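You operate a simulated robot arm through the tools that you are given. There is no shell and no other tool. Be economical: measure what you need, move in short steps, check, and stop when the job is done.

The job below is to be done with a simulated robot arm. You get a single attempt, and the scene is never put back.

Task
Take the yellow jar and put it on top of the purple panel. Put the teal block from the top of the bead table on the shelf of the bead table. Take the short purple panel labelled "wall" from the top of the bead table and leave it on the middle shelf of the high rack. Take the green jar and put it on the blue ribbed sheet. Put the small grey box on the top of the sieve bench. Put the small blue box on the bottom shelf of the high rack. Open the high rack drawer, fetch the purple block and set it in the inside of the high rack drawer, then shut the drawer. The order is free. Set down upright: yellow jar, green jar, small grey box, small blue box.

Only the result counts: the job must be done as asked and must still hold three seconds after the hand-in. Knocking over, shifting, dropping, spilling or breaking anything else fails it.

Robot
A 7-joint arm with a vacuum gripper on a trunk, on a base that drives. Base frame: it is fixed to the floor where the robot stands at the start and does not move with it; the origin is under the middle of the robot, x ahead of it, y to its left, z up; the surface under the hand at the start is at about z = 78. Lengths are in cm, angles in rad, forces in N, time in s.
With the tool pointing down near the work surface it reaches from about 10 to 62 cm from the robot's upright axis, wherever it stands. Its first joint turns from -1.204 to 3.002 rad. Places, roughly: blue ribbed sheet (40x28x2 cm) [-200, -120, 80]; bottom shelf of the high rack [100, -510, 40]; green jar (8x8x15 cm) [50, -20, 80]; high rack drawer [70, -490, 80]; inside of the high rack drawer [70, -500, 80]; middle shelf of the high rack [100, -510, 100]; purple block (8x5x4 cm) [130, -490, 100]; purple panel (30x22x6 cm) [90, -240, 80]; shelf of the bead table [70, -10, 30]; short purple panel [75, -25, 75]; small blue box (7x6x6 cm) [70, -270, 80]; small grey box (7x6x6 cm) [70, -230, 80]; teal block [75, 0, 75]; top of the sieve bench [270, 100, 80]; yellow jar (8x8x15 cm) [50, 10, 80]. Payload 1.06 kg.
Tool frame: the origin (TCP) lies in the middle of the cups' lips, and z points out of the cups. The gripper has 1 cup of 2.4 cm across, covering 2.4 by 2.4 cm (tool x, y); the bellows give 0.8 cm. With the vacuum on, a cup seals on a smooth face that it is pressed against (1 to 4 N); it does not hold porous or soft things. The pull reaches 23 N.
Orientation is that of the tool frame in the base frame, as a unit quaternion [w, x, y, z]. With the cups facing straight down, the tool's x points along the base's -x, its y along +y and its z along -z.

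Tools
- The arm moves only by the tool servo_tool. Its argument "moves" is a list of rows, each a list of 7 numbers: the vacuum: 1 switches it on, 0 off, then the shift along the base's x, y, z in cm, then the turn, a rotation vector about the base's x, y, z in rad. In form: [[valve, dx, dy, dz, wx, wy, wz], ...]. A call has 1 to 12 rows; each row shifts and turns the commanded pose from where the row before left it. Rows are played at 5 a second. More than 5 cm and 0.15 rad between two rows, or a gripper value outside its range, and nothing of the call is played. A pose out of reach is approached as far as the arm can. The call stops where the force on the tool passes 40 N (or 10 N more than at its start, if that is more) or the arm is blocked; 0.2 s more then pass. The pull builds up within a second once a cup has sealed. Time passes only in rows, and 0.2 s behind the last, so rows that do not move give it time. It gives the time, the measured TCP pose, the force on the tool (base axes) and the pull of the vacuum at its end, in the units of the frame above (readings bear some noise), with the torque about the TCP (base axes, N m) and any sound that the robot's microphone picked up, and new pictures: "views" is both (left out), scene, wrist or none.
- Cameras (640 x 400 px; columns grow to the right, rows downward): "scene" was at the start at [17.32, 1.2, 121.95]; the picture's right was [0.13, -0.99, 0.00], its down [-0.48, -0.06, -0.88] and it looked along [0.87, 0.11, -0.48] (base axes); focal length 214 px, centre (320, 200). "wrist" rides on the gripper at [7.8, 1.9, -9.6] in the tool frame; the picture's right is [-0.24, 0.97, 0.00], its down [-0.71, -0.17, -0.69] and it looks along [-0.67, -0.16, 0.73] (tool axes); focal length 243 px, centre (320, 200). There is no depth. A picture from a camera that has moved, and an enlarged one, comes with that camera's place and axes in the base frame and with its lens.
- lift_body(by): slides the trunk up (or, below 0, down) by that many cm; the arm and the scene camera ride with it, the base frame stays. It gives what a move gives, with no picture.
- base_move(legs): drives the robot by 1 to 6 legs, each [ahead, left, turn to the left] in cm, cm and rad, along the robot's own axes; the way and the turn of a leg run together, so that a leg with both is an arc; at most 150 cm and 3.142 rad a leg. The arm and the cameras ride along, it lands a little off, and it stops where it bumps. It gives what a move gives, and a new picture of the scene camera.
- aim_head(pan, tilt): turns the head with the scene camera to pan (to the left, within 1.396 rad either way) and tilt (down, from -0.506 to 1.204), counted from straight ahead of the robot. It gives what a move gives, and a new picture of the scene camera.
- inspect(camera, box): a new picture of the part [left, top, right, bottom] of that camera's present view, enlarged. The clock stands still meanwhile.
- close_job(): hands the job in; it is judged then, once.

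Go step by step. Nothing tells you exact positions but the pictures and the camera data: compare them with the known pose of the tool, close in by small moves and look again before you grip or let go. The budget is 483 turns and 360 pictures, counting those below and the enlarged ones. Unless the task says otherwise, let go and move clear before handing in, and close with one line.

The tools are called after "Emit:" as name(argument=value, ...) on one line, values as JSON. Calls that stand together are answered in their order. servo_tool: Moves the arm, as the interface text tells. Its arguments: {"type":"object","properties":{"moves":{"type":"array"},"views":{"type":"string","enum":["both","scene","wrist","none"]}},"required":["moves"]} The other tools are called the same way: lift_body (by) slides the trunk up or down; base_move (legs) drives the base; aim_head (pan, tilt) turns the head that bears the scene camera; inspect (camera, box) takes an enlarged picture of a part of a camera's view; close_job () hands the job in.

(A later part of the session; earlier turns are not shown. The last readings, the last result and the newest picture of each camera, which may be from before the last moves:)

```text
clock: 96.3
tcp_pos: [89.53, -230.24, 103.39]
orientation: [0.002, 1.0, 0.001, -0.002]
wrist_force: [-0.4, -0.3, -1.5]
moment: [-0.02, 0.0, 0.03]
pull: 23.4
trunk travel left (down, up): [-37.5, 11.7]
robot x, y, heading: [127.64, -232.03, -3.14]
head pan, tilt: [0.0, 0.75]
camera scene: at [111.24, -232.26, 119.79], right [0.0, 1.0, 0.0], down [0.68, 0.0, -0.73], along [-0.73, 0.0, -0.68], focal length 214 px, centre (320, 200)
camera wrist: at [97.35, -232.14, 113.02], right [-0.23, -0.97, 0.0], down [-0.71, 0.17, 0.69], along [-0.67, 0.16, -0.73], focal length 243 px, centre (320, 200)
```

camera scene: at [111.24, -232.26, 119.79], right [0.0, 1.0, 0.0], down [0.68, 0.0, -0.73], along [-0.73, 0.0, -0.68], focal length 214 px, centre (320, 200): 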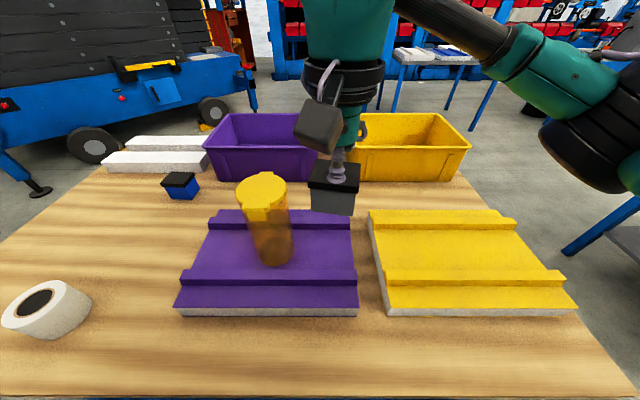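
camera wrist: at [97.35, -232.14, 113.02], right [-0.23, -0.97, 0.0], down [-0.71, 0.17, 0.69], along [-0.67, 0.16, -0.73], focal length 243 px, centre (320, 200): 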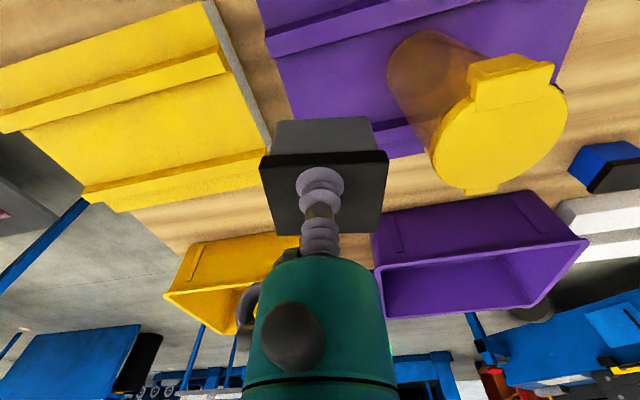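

Grey box in hand. Now to the sieve bench around (270, 100): back off, turn to face +x, and drive up the corridor at x≈180.

Emit:
base_move(legs=[[-30, 0, 0], [0, 0, 3.14], [20, 0, 0], [0, 150, 0], [0, 150, 0], [0, 30, 0]])

Emit:
aim_head(pan=0.0, tilt=0.55)

```text
clock: 135.2
tcp_pos: [237.1, 90.41, 103.4]
orientation: [0.002, 0.034, 0.999, 0.002]
wrist_force: [-0.1, -0.5, -1.5]
moment: [-0.02, 0.03, 0.0]
pull: 22.9
trunk travel left (down, up): [-37.5, 11.7]
robot x, y, heading: [199.17, 95.38, -0.066]
head pan, tilt: [0.0, 0.75]
camera scene: at [215.52, 93.95, 119.79], right [-0.07, -1.0, 0.0], down [-0.68, 0.05, -0.73], along [0.73, -0.05, -0.68], focal length 214 px, centre (320, 200)
```

scene: 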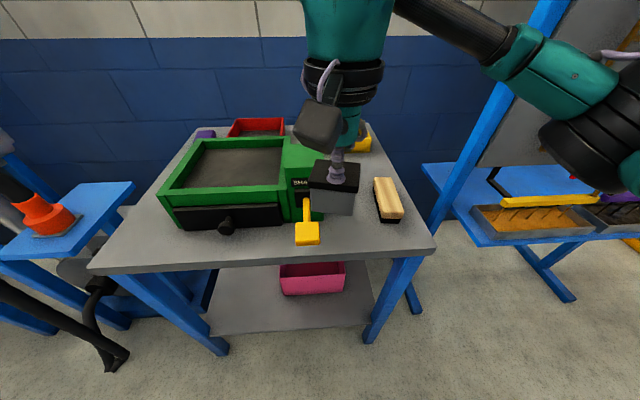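

```text
clock: 136.0
tcp_pos: [237.03, 90.29, 103.6]
orientation: [0.002, 0.036, 0.999, 0.002]
wrist_force: [0.6, 0.7, -0.6]
moment: [0.02, 0.03, 0.0]
pull: 22.8
trunk travel left (down, up): [-37.5, 11.7]
robot x, y, heading: [199.1, 94.98, -0.072]
head pan, tilt: [0.0, 0.55]
camera scene: at [216.21, 93.89, 121.52], right [-0.07, -1.0, 0.0], down [-0.52, 0.04, -0.85], along [0.85, -0.06, -0.52], focal length 214 px, centre (320, 200)
```

scene: 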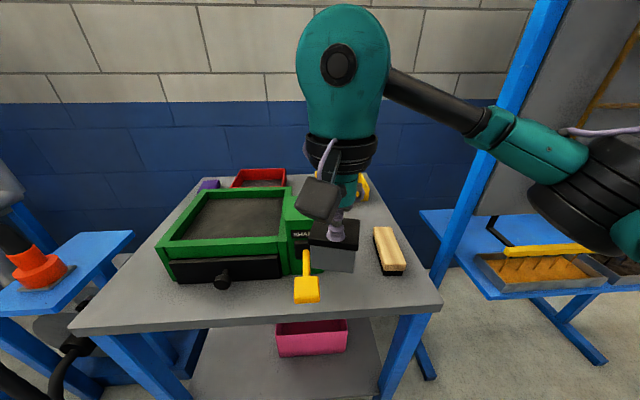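

Sieve bench's near edge is at x≈240; there is a free patch between the yellow handle and the brush near (246, 84). I'll raise the box to see that patch unobstructed.

Emit:
servo_tool(moves=[[1, 0, 0, 4, 0, 0, 0], [1, 0, 0, 4, 0, 0, 0], [1, 0, 0, 4, 0, 0, 0], [1, 0, 0, 0, 0, 0, 0]])

Emit:
inspect(camera="scene", box=[240, 180, 460, 320])

```text
clock: 137.0
tcp_pos: [237.09, 90.4, 115.6]
orientation: [0.0, 0.034, 0.999, 0.002]
wrist_force: [-0.4, 0.1, -0.6]
moment: [-0.02, 0.02, 0.02]
pull: 23.3
trunk travel left (down, up): [-37.5, 11.7]
robot x, y, heading: [198.97, 95.36, -0.066]
head pan, tilt: [0.0, 0.55]
camera scene: at [216.22, 93.88, 121.52], right [-0.07, -1.0, 0.0], down [-0.52, 0.04, -0.85], along [0.85, -0.06, -0.52], focal length 214 px, centre (320, 200)
camera wrist: at [229.28, 92.81, 125.19], right [0.3, 0.95, 0.0], down [0.69, -0.22, 0.69], along [0.66, -0.2, -0.73], focal length 243 px, centre (320, 200)
```

scene: 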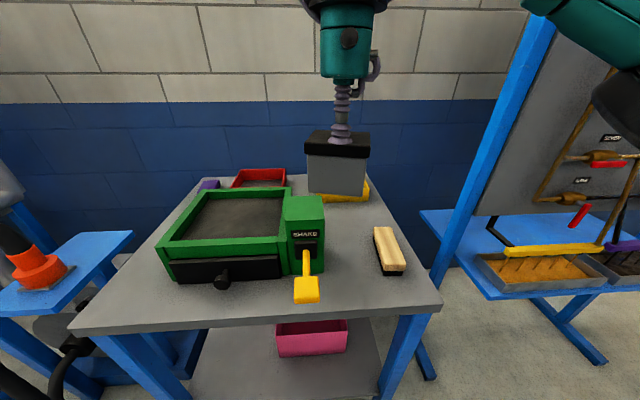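
wrist: 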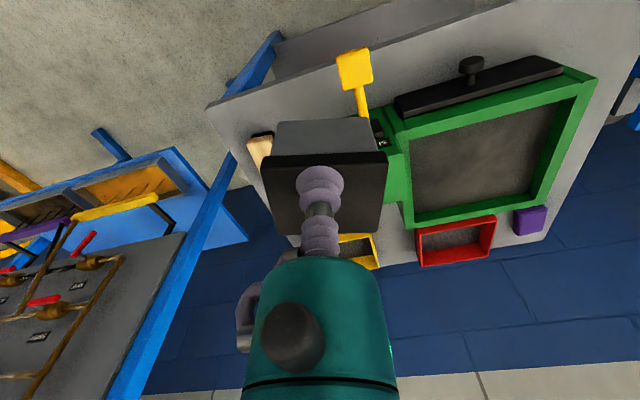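

```text
2.86 times, centred on (350, 250) of scene
camera zoom: at [216.22, 93.88, 121.52], right [-0.07, -1.0, 0.0], down [-0.52, 0.04, -0.85], along [0.85, -0.06, -0.52], focal length 613 px, centre (234, 57)
```

zoom: 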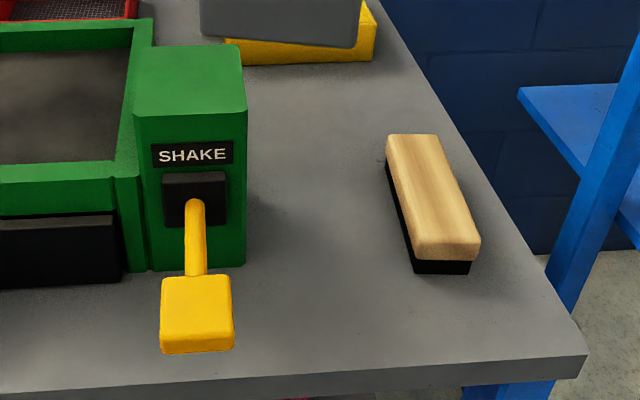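

The free patch between the green block and the brush centres on about (250.5, 83.2), with ~3.5 cm margins. Moving over it and lowering.

Emit:
servo_tool(moves=[[1, 4, -2.4, 0, 0, 0, 0], [1, 4, -2.4, 0, 0, 0, 0], [1, 4, -2.4, 0, 0, 0, 0], [1, 1.2, 0, -4, 0, 0, 0], [1, 0, 0, -4.5, 0, 0, 0], [1, 0, 0, -4.5, 0, 0, 0], [1, 0, 0, -4.5, 0, 0, 0], [1, 0, 0, -4.5, 0, 0, 0], [1, 0, 0, -3, 0, 0, 0], [1, 0, 0, 0, 0, 0, 0]])

```text
clock: 139.2
tcp_pos: [250.13, 83.08, 90.26]
orientation: [0.001, 0.035, 0.999, 0.002]
wrist_force: [0.4, 0.6, -1.2]
moment: [-0.03, -0.02, 0.01]
pull: 22.4
trunk travel left (down, up): [-37.5, 11.7]
robot x, y, heading: [198.74, 94.74, -0.069]
head pan, tilt: [0.0, 0.55]
camera scene: at [216.21, 93.89, 121.53], right [-0.07, -1.0, 0.0], down [-0.52, 0.04, -0.85], along [0.85, -0.06, -0.52], focal length 214 px, centre (320, 200)
camera wrist: at [242.4, 85.6, 99.8], right [0.3, 0.95, 0.0], down [0.69, -0.22, 0.69], along [0.66, -0.2, -0.73], focal length 243 px, centre (320, 200)
```

scene: 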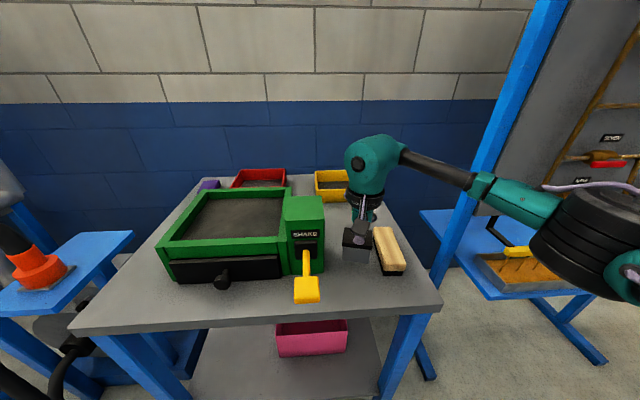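
wrist: 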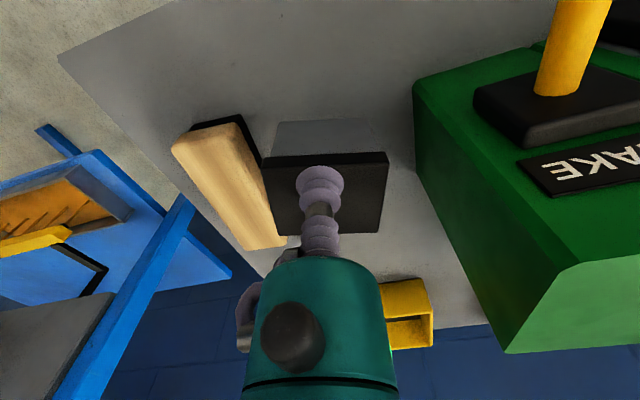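

Emit:
inspect(camera="scene", box=[280, 180, 440, 320])

```text
2.86 times, centred on (360, 250) of scene
camera zoom: at [216.21, 93.89, 121.53], right [-0.07, -1.0, 0.0], down [-0.52, 0.04, -0.85], along [0.85, -0.06, -0.52], focal length 613 px, centre (206, 57)
```

zoom: 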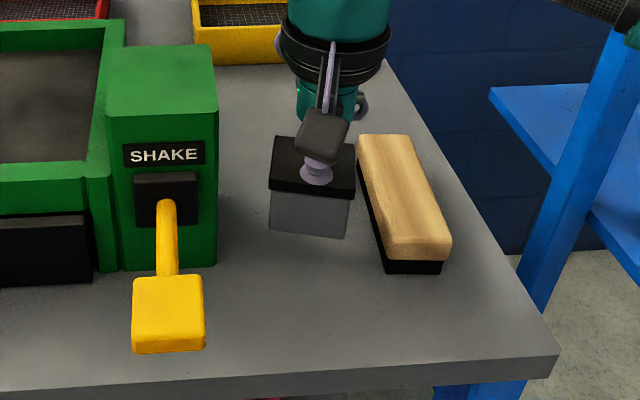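

I'll shift 1 cm toward the green side and 1 cm back, then lower to contact.

Emit:
servo_tool(moves=[[1, -1, 1, 0, 0, 0, 0], [1, 0, 0, -2, 0, 0, 0], [1, 0, 0, -1.5, 0, 0, 0], [1, 0, 0, -0.5, 0, 0, 0], [1, 0, 0, -0.5, 0, 0, 0], [1, 0, 0, 0, 0, 0, 0]], views="none")

```text
clock: 140.6
tcp_pos: [249.09, 84.15, 85.87]
orientation: [0.002, 0.036, 0.999, 0.001]
wrist_force: [0.0, -0.2, -1.3]
moment: [-0.01, 0.0, 0.01]
pull: 23.1
trunk travel left (down, up): [-37.5, 11.7]
robot x, y, heading: [199.12, 95.3, -0.065]
head pan, tilt: [0.0, 0.55]
```

Emit:
servo_tool(moves=[[1, 0, 0, -0.5, 0, 0, 0], [1, 0, 0, -0.4, 0, 0, 0], [1, 0, 0, -0.4, 0, 0, 0], [1, 0, 0, 0, 0, 0, 0]], views="scene")

```text
clock: 141.6
tcp_pos: [249.2, 84.24, 84.8]
orientation: [0.003, 0.034, 0.999, 0.001]
wrist_force: [-2.7, 0.1, 23.7]
moment: [-0.06, 0.01, 0.01]
pull: 22.6
trunk travel left (down, up): [-37.5, 11.7]
robot x, y, heading: [198.82, 95.03, -0.072]
head pan, tilt: [0.0, 0.55]
camera scene: at [216.01, 93.93, 121.57], right [-0.07, -1.0, 0.0], down [-0.52, 0.04, -0.85], along [0.85, -0.06, -0.52], focal length 214 px, centre (320, 200)
```

scene: 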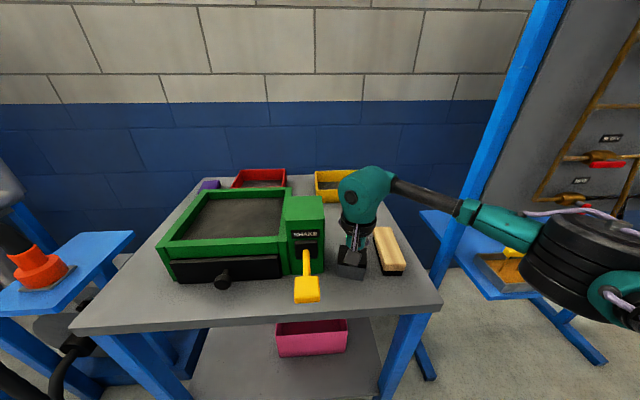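

Contact on the bench. Releasing and rising, then retracting.

Emit:
servo_tool(moves=[[1, 0, 0, 0.3, 0, 0, 0], [0, 0, 0, 0, 0, 0, 0], [0, 0, 0, 0, 0, 0, 0], [0, 0, 0, 0, 0, 0, 0], [0, 0, 0, 1, 0, 0, 0], [0, 0, 0, 4, 0, 0, 0], [0, 0, 0, 4, 0, 0, 0], [0, 0, 0, 4, 0, 0, 0], [0, 0, 0, 4, 0, 0, 0], [0, -4, 2, 2, 0, 0, 0], [0, -4, 2, 0, 0, 0, 0], [0, -4, 2, 0, 0, 0, 0]], views="scene")

```text
clock: 144.2
tcp_pos: [237.32, 90.17, 103.72]
orientation: [0.003, 0.035, 0.999, 0.001]
wrist_force: [-0.5, 0.2, -0.9]
moment: [0.01, 0.0, -0.01]
pull: 0.1
trunk travel left (down, up): [-37.5, 11.7]
robot x, y, heading: [198.71, 94.9, -0.069]
head pan, tilt: [0.0, 0.55]
camera scene: at [216.19, 93.91, 121.53], right [-0.07, -1.0, 0.0], down [-0.52, 0.04, -0.85], along [0.85, -0.06, -0.52], focal length 214 px, centre (320, 200)
```

scene: 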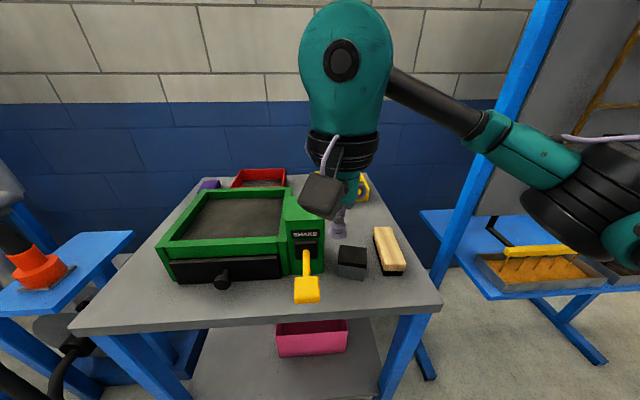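

Grey box is upright on the sieve bench. Next I return to the front of the bead table, backing along y≈100 and then sliding right, for the teal block.

Emit:
base_move(legs=[[0, 5, 0.069], [-150, 0, 0], [-85, 0, 0], [0, -95, 0]])

Emit:
aim_head(pan=0.0, tilt=0.7)

```text
clock: 164.6
tcp_pos: [4.04, 0.31, 103.65]
orientation: [0.001, -0.015, 1.0, 0.002]
wrist_force: [0.0, -0.1, -0.1]
moment: [0.0, 0.01, 0.01]
pull: 0.1
trunk travel left (down, up): [-37.5, 11.7]
robot x, y, heading: [-34.88, 1.44, 0.027]
head pan, tilt: [0.0, 0.55]
camera scene: at [-17.33, 2.02, 121.53], right [0.03, -1.0, 0.0], down [-0.52, -0.02, -0.85], along [0.85, 0.03, -0.52], focal length 214 px, centre (320, 200)
```

scene: 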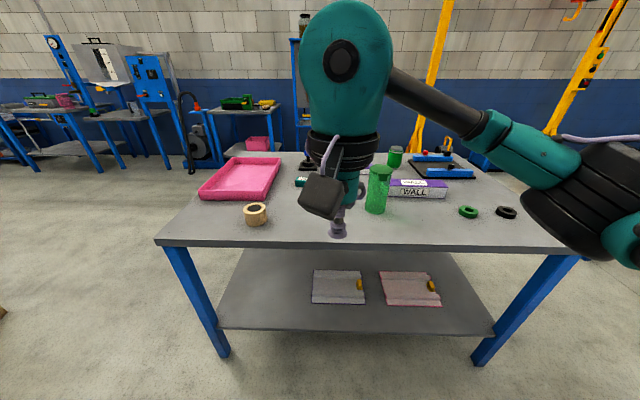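

```text
clock: 165.3
tcp_pos: [3.94, 0.4, 103.66]
orientation: [0.002, -0.015, 1.0, 0.002]
wrist_force: [-0.3, 0.5, -0.4]
moment: [-0.03, 0.0, -0.01]
pull: 0.2
trunk travel left (down, up): [-37.5, 11.7]
robot x, y, heading: [-34.98, 0.99, 0.031]
head pan, tilt: [0.0, 0.7]
camera scene: at [-17.81, 2.01, 120.22], right [0.03, -1.0, 0.0], down [-0.64, -0.02, -0.77], along [0.76, 0.02, -0.64], focal length 214 px, centre (320, 200)
```

scene: 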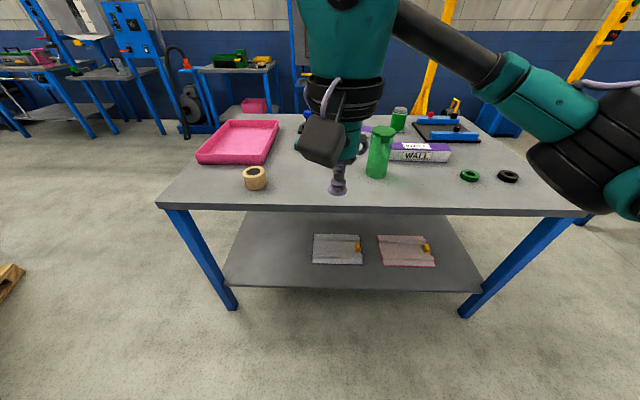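

The shelf is visible with two sheets on it; its front strip (x≈31–43) and left part are free. First I'll drive up close to pick the teal block from above.

Emit:
base_move(legs=[[41, 3, -0.03]])

Emit:
inspect(camera="wrist", box=[0, 0, 640, 400])

```text
clock: 167.9
tcp_pos: [44.86, 2.4, 103.74]
orientation: [0.001, 0.004, 1.0, 0.001]
wrist_force: [0.1, -0.6, 0.2]
moment: [0.01, 0.03, 0.02]
pull: 0.1
trunk travel left (down, up): [-37.5, 11.7]
robot x, y, heading: [6.29, 4.86, -0.009]
head pan, tilt: [0.0, 0.7]
camera scene: at [23.19, 4.9, 120.21], right [-0.01, -1.0, 0.0], down [-0.64, 0.0, -0.76], along [0.76, 0.0, -0.64], focal length 214 px, centre (320, 200)
```

scene: 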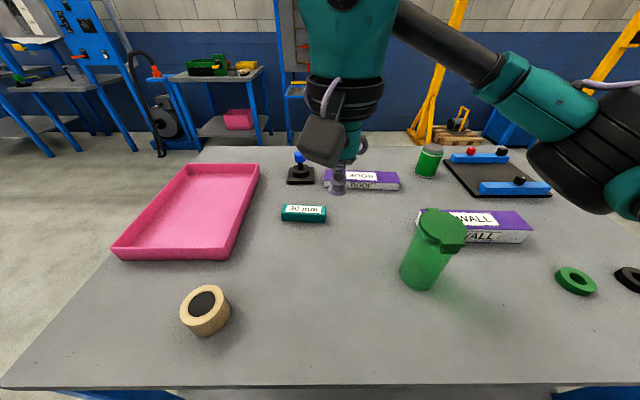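

```text
1.00 times, centred on (320, 200) of wrist (not enlarged: the box is as wide or as high as the picture)
camera zoom: at [36.99, 4.41, 113.25], right [0.24, 0.97, 0.0], down [0.7, -0.18, 0.69], along [0.67, -0.16, -0.73], focal length 243 px, centre (320, 200)
```

zoom: 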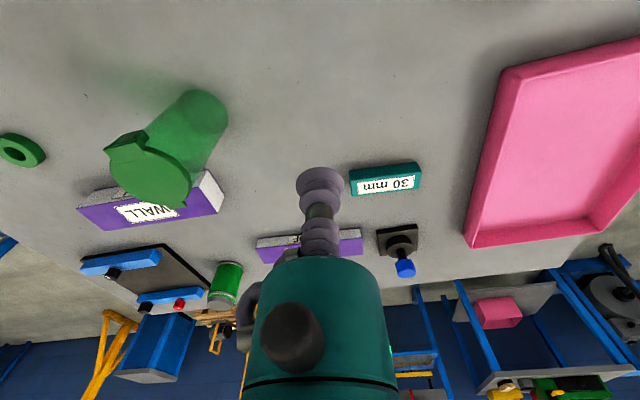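

Teal block's top is at about (65.9, 9.4, 81) with its label on top. Moving over it.

Emit:
servo_tool(moves=[[0, 4.5, 1.5, 0, 0, 0, 0], [0, 4.5, 1.5, -1, 0, 0, 0], [0, 4.5, 1.5, -1, 0, 0, 0], [0, 4, 1.5, -2, 0, 0, 0], [0, 3.5, 1, -3, 0, 0, 0], [0, 0, 0, -4, 0, 0, 0], [0, 0, 0, -4, 0, 0, 0], [0, 0, 0, 0, 0, 0, 0]])

```text
clock: 169.7
tcp_pos: [64.91, 9.11, 89.43]
orientation: [0.002, 0.003, 1.0, 0.002]
wrist_force: [-0.8, -0.1, 0.1]
moment: [0.0, 0.02, 0.02]
pull: 0.1
out of reach, approached as far as the arm can: row 5
trunk travel left (down, up): [-37.5, 11.7]
robot x, y, heading: [6.42, 5.1, -0.006]
head pan, tilt: [0.0, 0.7]
camera scene: at [23.15, 4.9, 120.22], right [-0.01, -1.0, 0.0], down [-0.64, 0.0, -0.76], along [0.76, 0.0, -0.64], focal length 214 px, centre (320, 200)
camera wrist: at [57.03, 10.98, 99.0], right [0.24, 0.97, 0.0], down [0.7, -0.18, 0.69], along [0.67, -0.16, -0.73], focal length 243 px, centre (320, 200)
```

scene: 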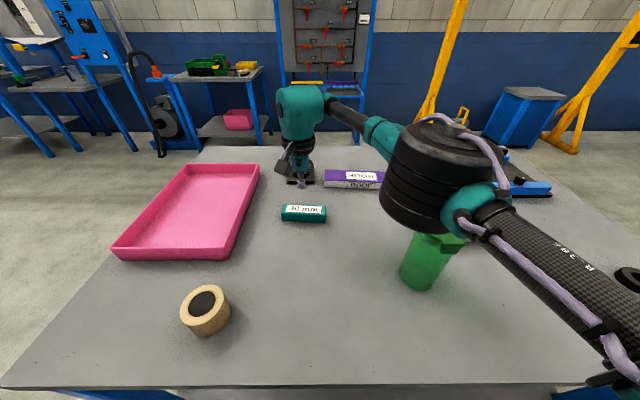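
wrist: 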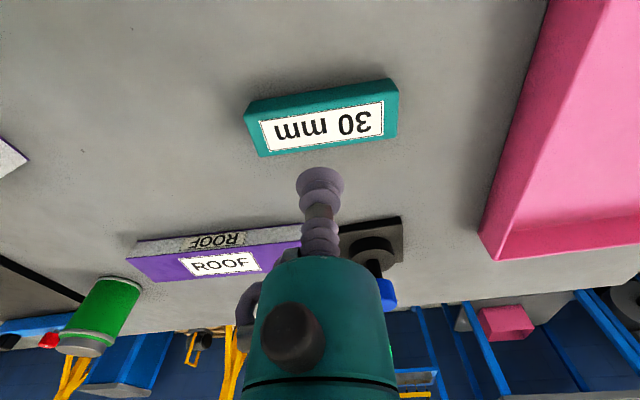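

The elbow passes right over the green jar, so I'll take the green jar away first and do the teal block afterwards. Retracting.

Emit:
servo_tool(moves=[[0, 0, 0, 4, 0, 0, 0], [0, 0, 0, 4, 0, 0, 0], [0, -3.5, -1, 3, 0, 0, 0], [0, -4, -1.5, 2, 0, 0, 0], [0, -4.5, -1.5, 1, 0, 0, 0], [0, -4.5, -1.5, 0, 0, 0, 0], [0, -4.5, -1.5, 0, 0, 0, 0], [0, 0, 0, 0, 0, 0, 0]], views="none")

Emit:
base_move(legs=[[-8, -14, 0.008]])

```text
clock: 171.5
tcp_pos: [43.76, 2.38, 103.8]
orientation: [0.001, 0.004, 1.0, 0.002]
wrist_force: [0.0, -0.1, 0.2]
moment: [-0.01, 0.04, 0.01]
pull: 0.0
trunk travel left (down, up): [-37.5, 11.7]
robot x, y, heading: [6.36, 5.13, -0.009]
head pan, tilt: [0.0, 0.7]
```

```text
clock: 173.4
tcp_pos: [35.5, -11.21, 103.91]
orientation: [0.001, -0.001, 1.0, 0.001]
wrist_force: [-0.3, 0.0, 0.3]
moment: [0.01, -0.04, 0.01]
pull: 0.1
trunk travel left (down, up): [-37.5, 11.7]
robot x, y, heading: [-1.88, -8.64, 0.003]
head pan, tilt: [0.0, 0.7]
camera scene: at [14.97, -8.84, 120.22], right [0.0, -1.0, 0.0], down [-0.64, 0.0, -0.77], along [0.77, 0.0, -0.64], focal length 214 px, centre (320, 200)
```

scene: 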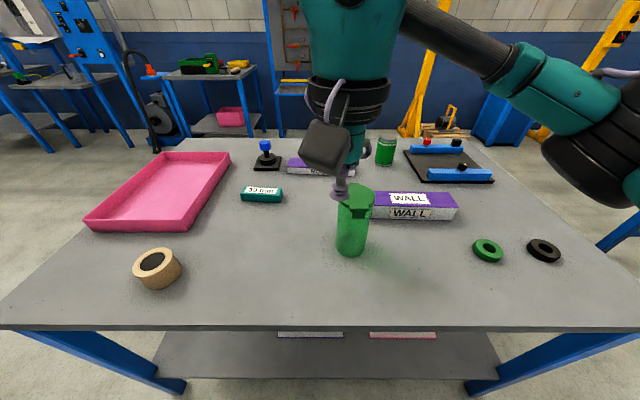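

Now the green lid centre is about (48.4, -15.8, 93.5). Moving above it.

Emit:
servo_tool(moves=[[0, 4.4, -1.6, 0, 0, 0, 0], [0, 4.4, -1.6, 0, 0, 0, 0], [0, 4, -1.4, -1, 0, 0, 0], [0, 0, 0, -4, 0, 0, 0], [0, 0, 0, 0, 0, 0, 0]], views="wrist")

```text
clock: 174.6
tcp_pos: [48.59, -15.57, 98.83]
orientation: [0.002, -0.001, 1.0, 0.001]
wrist_force: [-0.6, 0.1, -0.2]
moment: [0.01, 0.0, 0.0]
pull: 0.1
trunk travel left (down, up): [-37.5, 11.7]
robot x, y, heading: [-1.79, -8.75, 0.001]
head pan, tilt: [0.0, 0.7]
camera wrist: at [40.56, -13.76, 108.37], right [0.23, 0.97, 0.0], down [0.71, -0.17, 0.69], along [0.67, -0.16, -0.73], focal length 243 px, centre (320, 200)
```

wrist: 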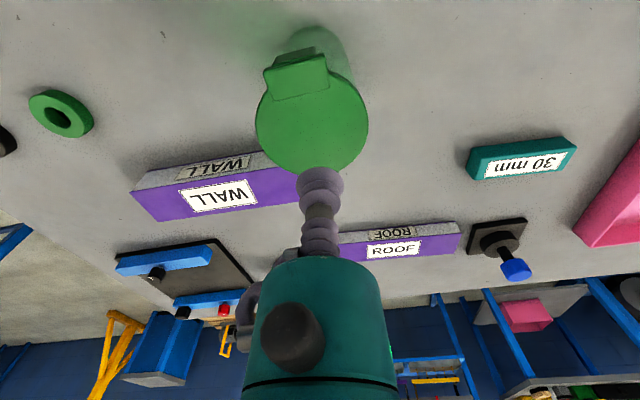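

Emit:
servo_tool(moves=[[0, -0.6, -0.4, -2, 0, 0, 0], [1, 0, 0, -2, 0, 0, 0], [1, 0, 0, -0.5, 0, 0, 0], [1, 0, 0, -0.4, 0, 0, 0], [1, 0, 0, -0.3, 0, 0, 0], [1, 0, 0, 0, 0, 0, 0]], views="wrist")

```text
clock: 176.0
tcp_pos: [47.68, -16.06, 93.88]
orientation: [0.004, -0.002, 1.0, 0.002]
wrist_force: [3.4, -0.3, 16.6]
moment: [-0.04, 0.09, -0.01]
pull: 23.1
trunk travel left (down, up): [-37.5, 11.7]
robot x, y, heading: [-1.89, -8.65, -0.002]
head pan, tilt: [0.0, 0.7]
camera wrist: at [39.78, -14.29, 103.31], right [0.23, 0.97, 0.01], down [0.7, -0.17, 0.69], along [0.67, -0.16, -0.72], focal length 243 px, centre (320, 200)
```

wrist: 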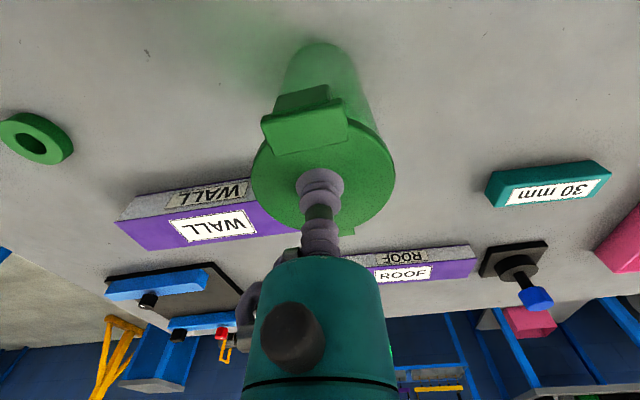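

Sealed on the green lid. Lifting and retracting.

Emit:
servo_tool(moves=[[1, 0, 0, 1, 0, 0, 0], [1, 0, 0, 1.5, 0, 0, 0], [1, 0, 0, 4, 0, 0, 0], [1, 0, 0, 4, 0, 0, 0], [1, 0, 0, 4, 0, 0, 0], [1, -4, 1, 0, 0, 0, 0], [1, -4, 2, 0, 0, 0, 0], [1, -4, 2, 0, 0, 0, 0], [1, 0, 0, 0, 0, 0, 0]], views="none")

Emit:
base_move(legs=[[-40, 0, 0], [0, 0, -1.57]])

Emit:
aim_head(pan=-1.2, tilt=0.35)

```text
clock: 178.0
tcp_pos: [35.62, -11.06, 108.29]
orientation: [0.002, -0.001, 1.0, 0.002]
wrist_force: [-0.3, 0.9, -2.1]
moment: [0.0, 0.0, 0.0]
pull: 23.2
trunk travel left (down, up): [-37.5, 11.7]
robot x, y, heading: [-2.04, -8.89, 0.001]
head pan, tilt: [0.0, 0.7]
```

```text
clock: 184.3
tcp_pos: [-44.71, -46.51, 108.11]
orientation: [0.003, 0.716, 0.698, 0.0]
wrist_force: [0.4, 0.3, -1.5]
moment: [-0.03, 0.01, -0.04]
pull: 22.7
trunk travel left (down, up): [-37.5, 11.7]
robot x, y, heading: [-41.64, -8.94, -1.596]
head pan, tilt: [0.0, 0.7]
camera scene: at [-41.88, -25.85, 120.21], right [-1.0, 0.02, 0.0], down [0.02, 0.64, -0.76], along [-0.02, -0.76, -0.64], focal length 214 px, centre (320, 200)
```

scene: 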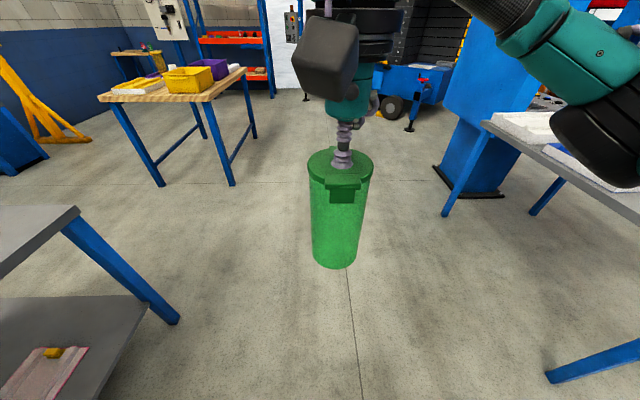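

```text
clock: 185.7
tcp_pos: [-44.66, -46.57, 108.18]
orientation: [0.003, 0.716, 0.699, 0.0]
wrist_force: [-0.4, -0.2, -1.0]
moment: [-0.03, 0.01, 0.01]
pull: 22.8
trunk travel left (down, up): [-37.5, 11.7]
robot x, y, heading: [-41.27, -8.89, -1.593]
head pan, tilt: [-1.201, 0.351]
camera scene: at [-50.43, -20.53, 123.35], right [-0.34, 0.94, 0.0], down [0.32, 0.12, -0.94], along [-0.88, -0.32, -0.34], focal length 214 px, centre (320, 200)
```

scene: 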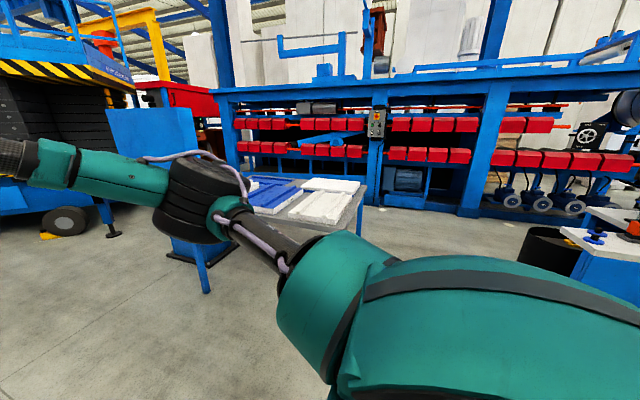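

The table with the blue ribbed sheet is ahead at about (-180, -115). I'll turn to face -x and look at it.

Emit:
base_move(legs=[[0, 0, -1.545]])

Emit:
aim_head(pan=0.5, tilt=0.35)

```text
clock: 189.9
tcp_pos: [-78.97, -7.16, 108.25]
orientation: [0.003, 1.0, 0.007, -0.002]
wrist_force: [0.4, -0.2, -3.2]
moment: [-0.01, 0.0, 0.02]
pull: 23.4
trunk travel left (down, up): [-37.5, 11.7]
robot x, y, heading: [-41.47, -9.01, -3.123]
head pan, tilt: [-1.201, 0.351]
camera scene: at [-53.3, -0.5, 123.35], right [0.93, 0.37, 0.0], down [0.13, -0.32, -0.94], along [-0.35, 0.87, -0.34], focal length 214 px, centre (320, 200)
```

scene: 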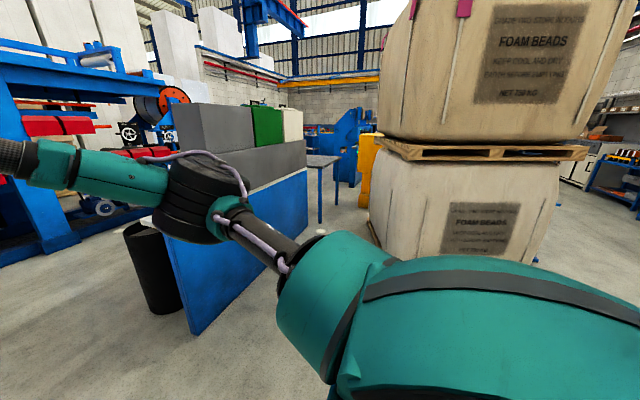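

```text
clock: 191.6
tcp_pos: [-78.98, -7.15, 108.25]
orientation: [0.002, 1.0, 0.008, -0.001]
wrist_force: [0.8, -0.6, -2.4]
moment: [-0.04, -0.01, -0.04]
pull: 22.8
trunk travel left (down, up): [-37.5, 11.7]
robot x, y, heading: [-41.3, -9.25, -3.125]
head pan, tilt: [0.499, 0.351]
camera scene: at [-57.93, -13.7, 123.35], right [-0.49, 0.87, 0.0], down [0.3, 0.17, -0.94], along [-0.82, -0.46, -0.34], focal length 214 px, centre (320, 200)
```

scene: 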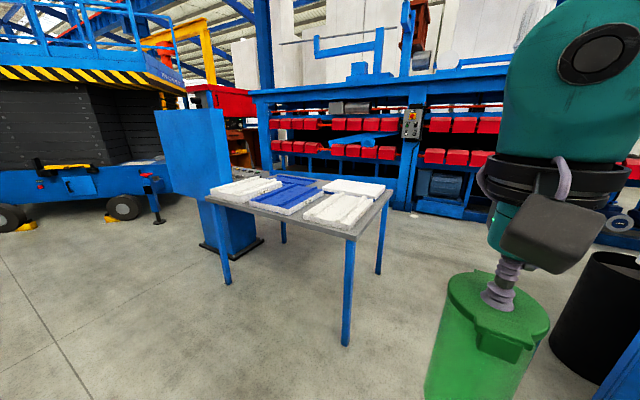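

The blue sheet is at roughly (-163, -99) on a table whose near edge is x≈-134. Sliding left then approaching.

Emit:
base_move(legs=[[0, 90, -0.018], [52, 0, 0]])

Emit:
aim_head(pan=0.0, tilt=0.7)

```text
clock: 202.4
tcp_pos: [-130.87, -93.38, 108.16]
orientation: [0.002, 1.0, -0.015, -0.001]
wrist_force: [0.1, 0.2, -2.3]
moment: [-0.02, -0.02, 0.02]
pull: 22.8
trunk travel left (down, up): [-37.5, 11.7]
robot x, y, heading: [-93.48, -96.88, 3.116]
head pan, tilt: [0.499, 0.351]
camera scene: at [-109.98, -100.99, 123.35], right [-0.45, 0.89, 0.0], down [0.31, 0.16, -0.94], along [-0.84, -0.43, -0.34], focal length 214 px, centre (320, 200)
```

scene: 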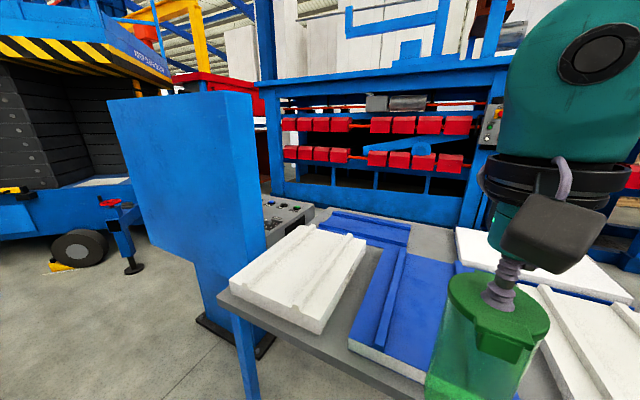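

```text
clock: 203.3
tcp_pos: [-130.79, -93.57, 108.22]
orientation: [0.001, 1.0, -0.014, -0.002]
wrist_force: [0.4, 0.0, -3.1]
moment: [-0.02, -0.03, 0.0]
pull: 22.9
trunk travel left (down, up): [-37.5, 11.7]
robot x, y, heading: [-93.61, -96.72, 3.116]
head pan, tilt: [0.0, 0.7]
camera scene: at [-110.15, -96.54, 120.22], right [0.03, 1.0, 0.0], down [0.64, -0.02, -0.77], along [-0.76, 0.02, -0.64], focal length 214 px, centre (320, 200)
```

scene: 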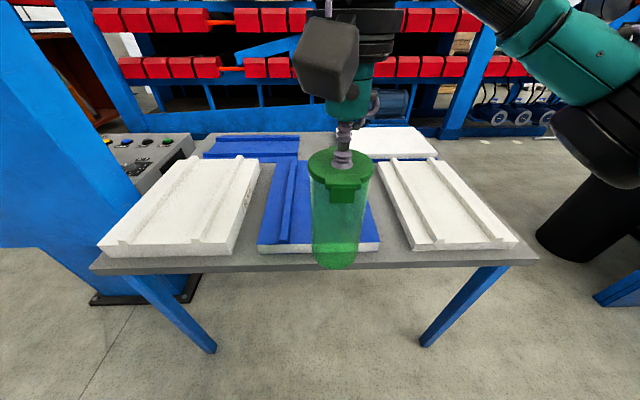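

The near blue item looks like a thick panel; the thin ribbed sheet named in the task seems to be the far-left one near (-193, -121), so I need to come from the far side. Zooming in to confirm.

Emit:
inspect(camera="scene", box=[180, 120, 400, 260])

```text
2.86 times, centred on (290, 190) of scene
camera zoom: at [-110.15, -96.54, 120.22], right [0.03, 1.0, 0.0], down [0.64, -0.02, -0.77], along [-0.76, 0.02, -0.64], focal length 613 px, centre (406, 229)
```

zoom: 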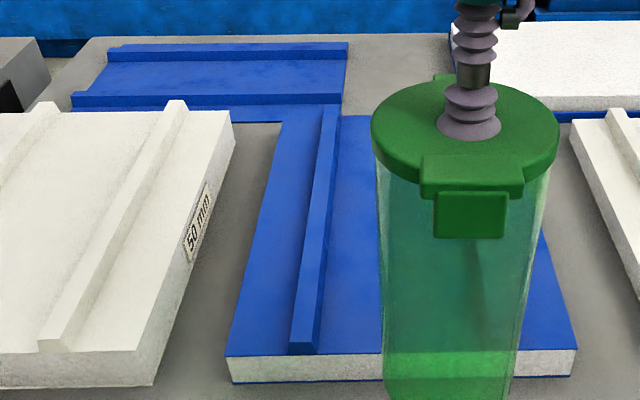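

Confirmed: the thin blue ribbed sheet is at the far left. I'll turn to face +x and back through the gap at y≈10 to reach the far side.

Emit:
base_move(legs=[[-22, 0, 0], [0, 0, -3.12], [0, 107, 0]])

Emit:
aim_head(pan=1.39, tilt=0.5)

Emit:
aim_head(pan=-1.39, tilt=0.5)

```text
clock: 221.7
tcp_pos: [-28.25, 4.72, 108.16]
orientation: [0.003, 0.028, 1.0, 0.002]
wrist_force: [0.9, 0.0, -3.0]
moment: [-0.01, -0.04, 0.0]
pull: 23.3
trunk travel left (down, up): [-37.5, 11.7]
robot x, y, heading: [-65.49, 9.1, -0.059]
head pan, tilt: [0.0, 0.7]
camera scene: at [-48.76, 8.31, 120.21], right [-0.06, -1.0, 0.0], down [-0.64, 0.04, -0.76], along [0.76, -0.04, -0.64], focal length 214 px, centre (320, 200)
```

scene: 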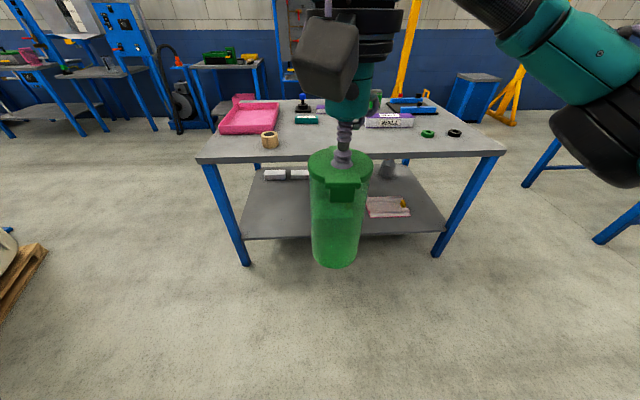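

```text
clock: 223.2
tcp_pos: [-28.24, 4.78, 108.3]
orientation: [0.001, 0.028, 1.0, 0.002]
wrist_force: [-0.9, 0.0, -2.6]
moment: [-0.01, 0.02, -0.04]
pull: 22.5
trunk travel left (down, up): [-37.5, 11.7]
robot x, y, heading: [-65.74, 8.92, -0.058]
head pan, tilt: [1.389, 0.499]
camera scene: at [-55.1, 17.62, 121.98], right [0.97, -0.24, 0.0], down [-0.11, -0.47, -0.88], along [0.21, 0.85, -0.48], focal length 214 px, centre (320, 200)
```

scene: 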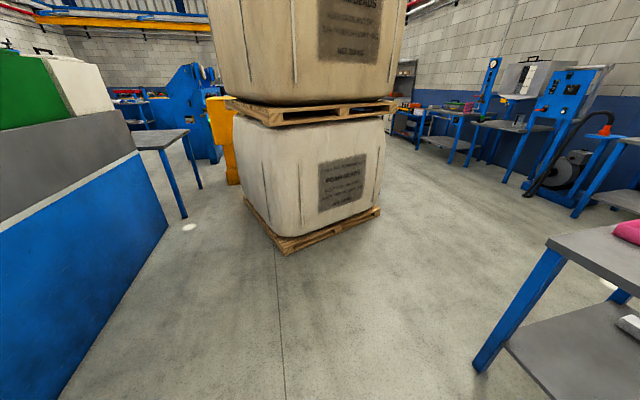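

```text
clock: 225.7
tcp_pos: [-28.23, 4.71, 108.24]
orientation: [0.002, 0.028, 1.0, 0.002]
wrist_force: [0.2, -1.2, -2.9]
moment: [-0.01, 0.01, 0.04]
pull: 23.1
trunk travel left (down, up): [-37.5, 11.7]
robot x, y, heading: [-65.28, 9.02, -0.057]
head pan, tilt: [-1.389, 0.499]
camera scene: at [-56.09, -0.25, 121.98], right [-0.99, -0.13, 0.0], down [-0.06, 0.47, -0.88], along [0.11, -0.87, -0.48], focal length 214 px, centre (320, 200)
```

scene: 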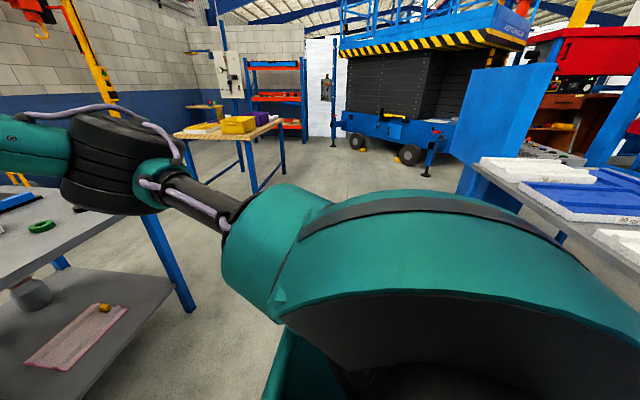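

Cabinet and bin leave a gap of roughly y -45..53, so I'll back along y≈3 to x≈-255.

Emit:
base_move(legs=[[0, -6, 0.058], [-120, 0, 0]])

Emit:
aim_head(pan=-1.39, tilt=0.6)

```text
clock: 232.6
tcp_pos: [-148.94, 0.87, 108.3]
orientation: [0.002, 0.006, 1.0, 0.002]
wrist_force: [0.2, -0.5, -2.6]
moment: [0.02, 0.01, 0.0]
pull: 22.4
trunk travel left (down, up): [-37.5, 11.7]
robot x, y, heading: [-186.48, 3.72, -0.014]
head pan, tilt: [-1.389, 0.499]
camera scene: at [-176.55, -5.31, 121.99], right [-0.99, -0.17, 0.0], down [-0.08, 0.47, -0.88], along [0.15, -0.87, -0.48], focal length 214 px, centre (320, 200)
```

scene: 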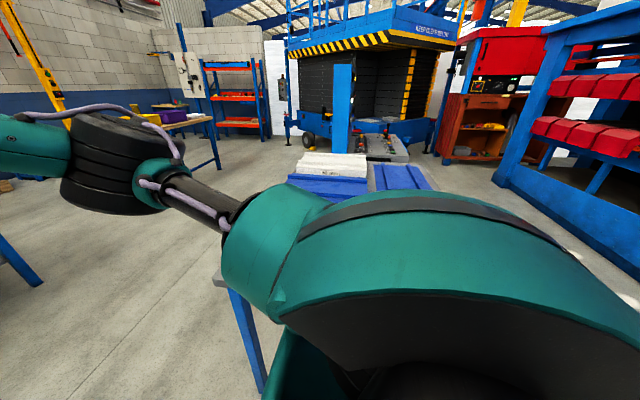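

```text
clock: 233.3
tcp_pos: [-149.01, 0.88, 108.19]
orientation: [0.002, 0.006, 1.0, 0.001]
wrist_force: [-0.3, -1.0, -1.9]
moment: [0.02, -0.05, 0.0]
pull: 23.1
trunk travel left (down, up): [-37.5, 11.7]
robot x, y, heading: [-186.29, 4.17, -0.014]
head pan, tilt: [-1.389, 0.6]
camera scene: at [-176.58, -5.06, 121.08], right [-0.99, -0.17, 0.0], down [-0.1, 0.56, -0.83], along [0.14, -0.81, -0.56], focal length 214 px, centre (320, 200)
```

scene: 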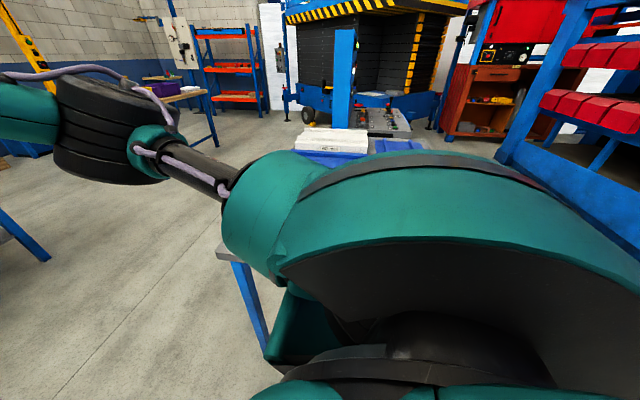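

The corridor behind the table (x -213 to about -330) is free. Backing on to x≈-254, then sliding right to y≈-118.

Emit:
base_move(legs=[[-68, 0, 0.014], [0, -122, 0]])

Emit:
aim_head(pan=0.0, tilt=0.75)

```text
clock: 247.5
tcp_pos: [-217.69, -119.64, 108.25]
orientation: [0.002, 0.007, 1.0, 0.002]
wrist_force: [0.5, 0.7, -2.2]
moment: [0.02, 0.02, -0.02]
pull: 22.5
trunk travel left (down, up): [-37.5, 11.7]
robot x, y, heading: [-255.15, -116.37, -0.013]
head pan, tilt: [-1.389, 0.6]
camera scene: at [-245.3, -125.5, 121.07], right [-0.99, -0.17, 0.0], down [-0.09, 0.56, -0.83], along [0.14, -0.81, -0.56], focal length 214 px, centre (320, 200)
```

scene: 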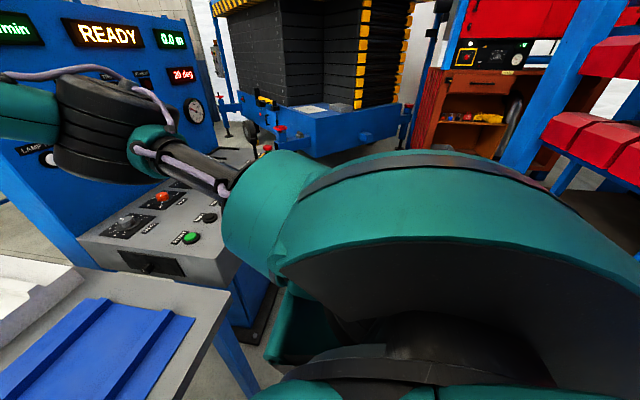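

```text
clock: 249.0
tcp_pos: [-217.57, -119.6, 108.16]
orientation: [0.001, 0.007, 1.0, 0.002]
wrist_force: [0.4, -0.4, -2.3]
moment: [-0.02, 0.0, -0.02]
pull: 23.2
trunk travel left (down, up): [-37.5, 11.7]
robot x, y, heading: [-254.91, -116.6, -0.012]
head pan, tilt: [0.0, 0.75]
camera scene: at [-238.49, -116.91, 119.79], right [-0.01, -1.0, 0.0], down [-0.68, 0.01, -0.73], along [0.73, -0.01, -0.68], focal length 214 px, centre (320, 200)
```

scene: 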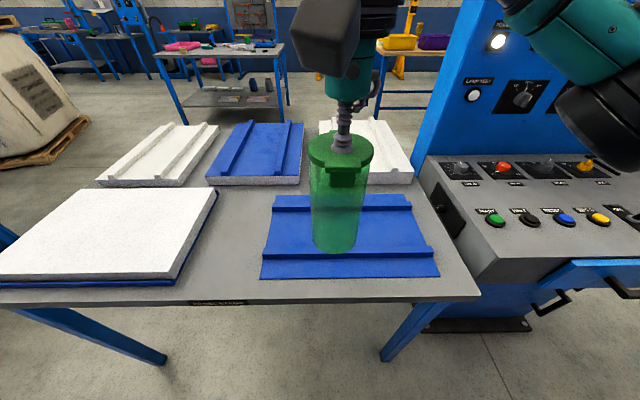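

Now the blue sheet is right in front, near (-204, -124). Zooming to measure the ribs.

Emit:
inspect(camera="scene", box=[250, 180, 450, 300])

```text
3.20 times, centred on (350, 240) of scene
camera zoom: at [-238.49, -116.91, 119.79], right [-0.01, -1.0, 0.0], down [-0.68, 0.01, -0.73], along [0.73, -0.01, -0.68], focal length 686 px, centre (224, 72)
```

zoom: 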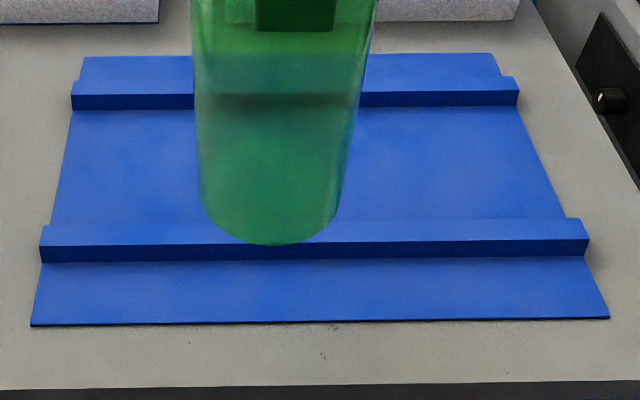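

The sheet's valley is centred at about (-202, -124), floor z≈75.5. Moving the jar over it and down to just above.

Emit:
servo_tool(moves=[[1, 4, -1, 0, 0, 0, 0], [1, 4, -1.1, 0, 0, 0, 0], [1, 4, -1.1, 0, 0, 0, 0], [1, 3.6, -1, -2, 0, 0, 0], [1, 0, 0, -4, 0, 0, 0], [1, 0, 0, -4, 0, 0, 0], [1, 0, 0, -4, 0, 0, 0], [1, 0, 0, 0, 0, 0, 0]])

Emit:
inspect(camera="scene", box=[250, 160, 450, 285])

```text
clock: 250.8
tcp_pos: [-201.91, -123.61, 94.23]
orientation: [0.002, 0.007, 1.0, 0.002]
wrist_force: [0.6, -0.8, -2.4]
moment: [0.01, 0.01, 0.01]
pull: 22.4
trunk travel left (down, up): [-37.5, 11.7]
robot x, y, heading: [-255.03, -116.72, -0.017]
head pan, tilt: [0.0, 0.75]
camera scene: at [-238.49, -116.9, 119.79], right [-0.01, -1.0, 0.0], down [-0.68, 0.01, -0.73], along [0.73, -0.01, -0.68], focal length 214 px, centre (320, 200)
camera wrist: at [-209.79, -121.73, 103.88], right [0.25, 0.97, 0.0], down [0.7, -0.18, 0.69], along [0.67, -0.17, -0.73], focal length 243 px, centre (320, 200)
```

scene: 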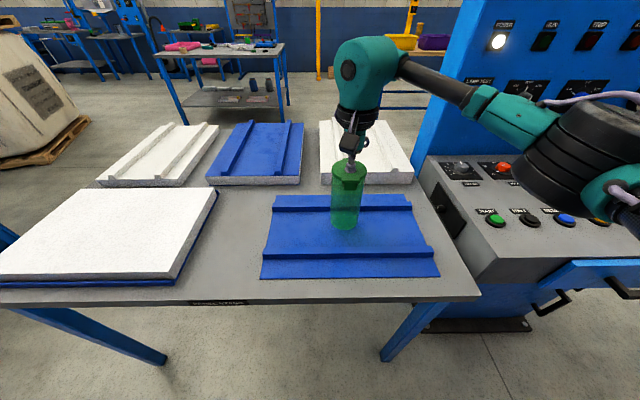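
wrist: 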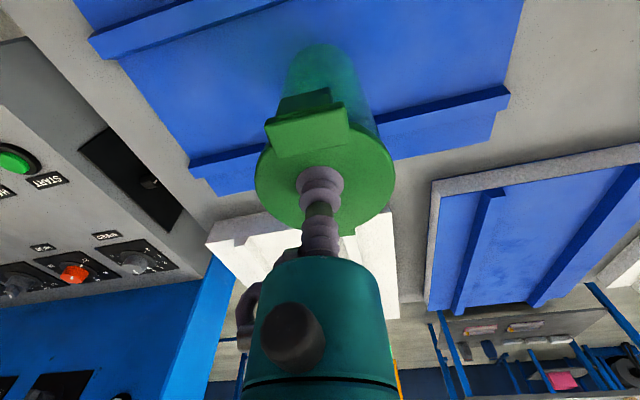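

```text
3.20 times, centred on (350, 222) of scene
camera zoom: at [-238.49, -116.9, 119.79], right [-0.01, -1.0, 0.0], down [-0.68, 0.01, -0.73], along [0.73, -0.01, -0.68], focal length 686 px, centre (224, 128)
```

zoom: 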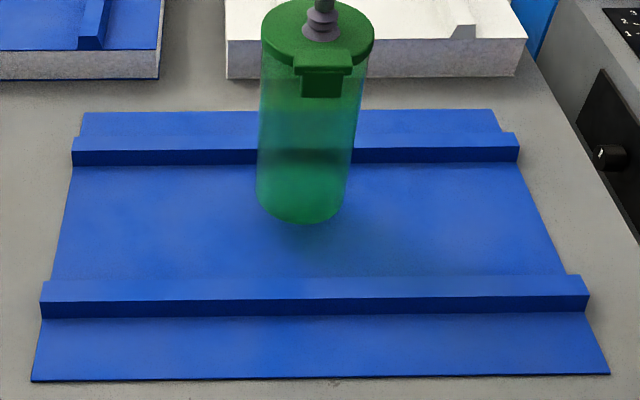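

Emit:
servo_tool(moves=[[1, 0, 0, -1.5, 0, 0, 0], [1, 0, 0, -0.8, 0, 0, 0], [1, 0, 0, -0.5, 0, 0, 0], [1, 0, 0, -0.4, 0, 0, 0], [1, 0, 0, 0, 0, 0, 0]], views="none")

```text
clock: 252.0
tcp_pos: [-201.95, -123.69, 91.24]
orientation: [0.003, 0.007, 1.0, 0.002]
wrist_force: [-0.7, 0.0, 9.7]
moment: [-0.03, 0.05, 0.03]
pull: 23.3
trunk travel left (down, up): [-37.5, 11.7]
robot x, y, heading: [-255.31, -116.51, -0.013]
head pan, tilt: [0.0, 0.75]
```

Contact. Releasing and rising clear, then retracting.

Emit:
servo_tool(moves=[[1, 0, 0, -0.1, 0, 0, 0], [0, 0, 0, 0, 0, 0, 0], [0, 0, 0, 0, 0, 0, 0], [0, 0, 0, 0.2, 0, 0, 0], [0, 0, 0, 0.8, 0, 0, 0], [0, 0, 0, 3, 0, 0, 0], [0, 0, 0, 4, 0, 0, 0], [0, 0, 0, 4, 0, 0, 0], [0, -4, 1, 3, 0, 0, 0], [0, -4, 1, 0, 0, 0, 0], [0, -4, 1, 0, 0, 0, 0], [0, -4, 1, 0, 0, 0, 0]], views="scene")

```text
refused: row 9 steps farther than a row can; nothing moved
```

Emit:
servo_tool(moves=[[1, 0, 0, -0.1, 0, 0, 0], [0, 0, 0, 0, 0, 0, 0], [0, 0, 0, 0, 0, 0, 0], [0, 0, 0, 0.2, 0, 0, 0], [0, 0, 0, 0.8, 0, 0, 0], [0, 0, 0, 3, 0, 0, 0], [0, 0, 0, 4, 0, 0, 0], [0, 0, 0, 4, 0, 0, 0], [0, -4, 1, 2, 0, 0, 0], [0, -4, 1, 1, 0, 0, 0], [0, -4, 1, 0, 0, 0, 0], [0, -4, 1, 0, 0, 0, 0]], views="scene")

```text
clock: 254.6
tcp_pos: [-218.08, -119.79, 105.76]
orientation: [0.001, 0.008, 1.0, 0.002]
wrist_force: [0.4, -1.5, -0.1]
moment: [-0.01, 0.01, 0.01]
pull: 0.0
trunk travel left (down, up): [-37.5, 11.7]
robot x, y, heading: [-255.42, -116.61, -0.014]
head pan, tilt: [0.0, 0.75]
camera scene: at [-238.52, -116.89, 119.79], right [-0.01, -1.0, 0.0], down [-0.68, 0.01, -0.73], along [0.73, -0.01, -0.68], focal length 214 px, centre (320, 200)
```

scene: 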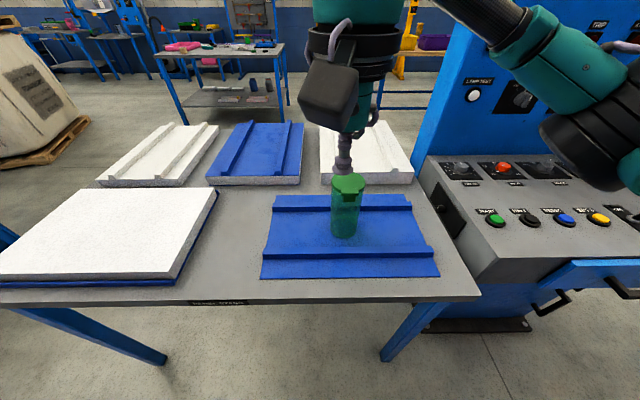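

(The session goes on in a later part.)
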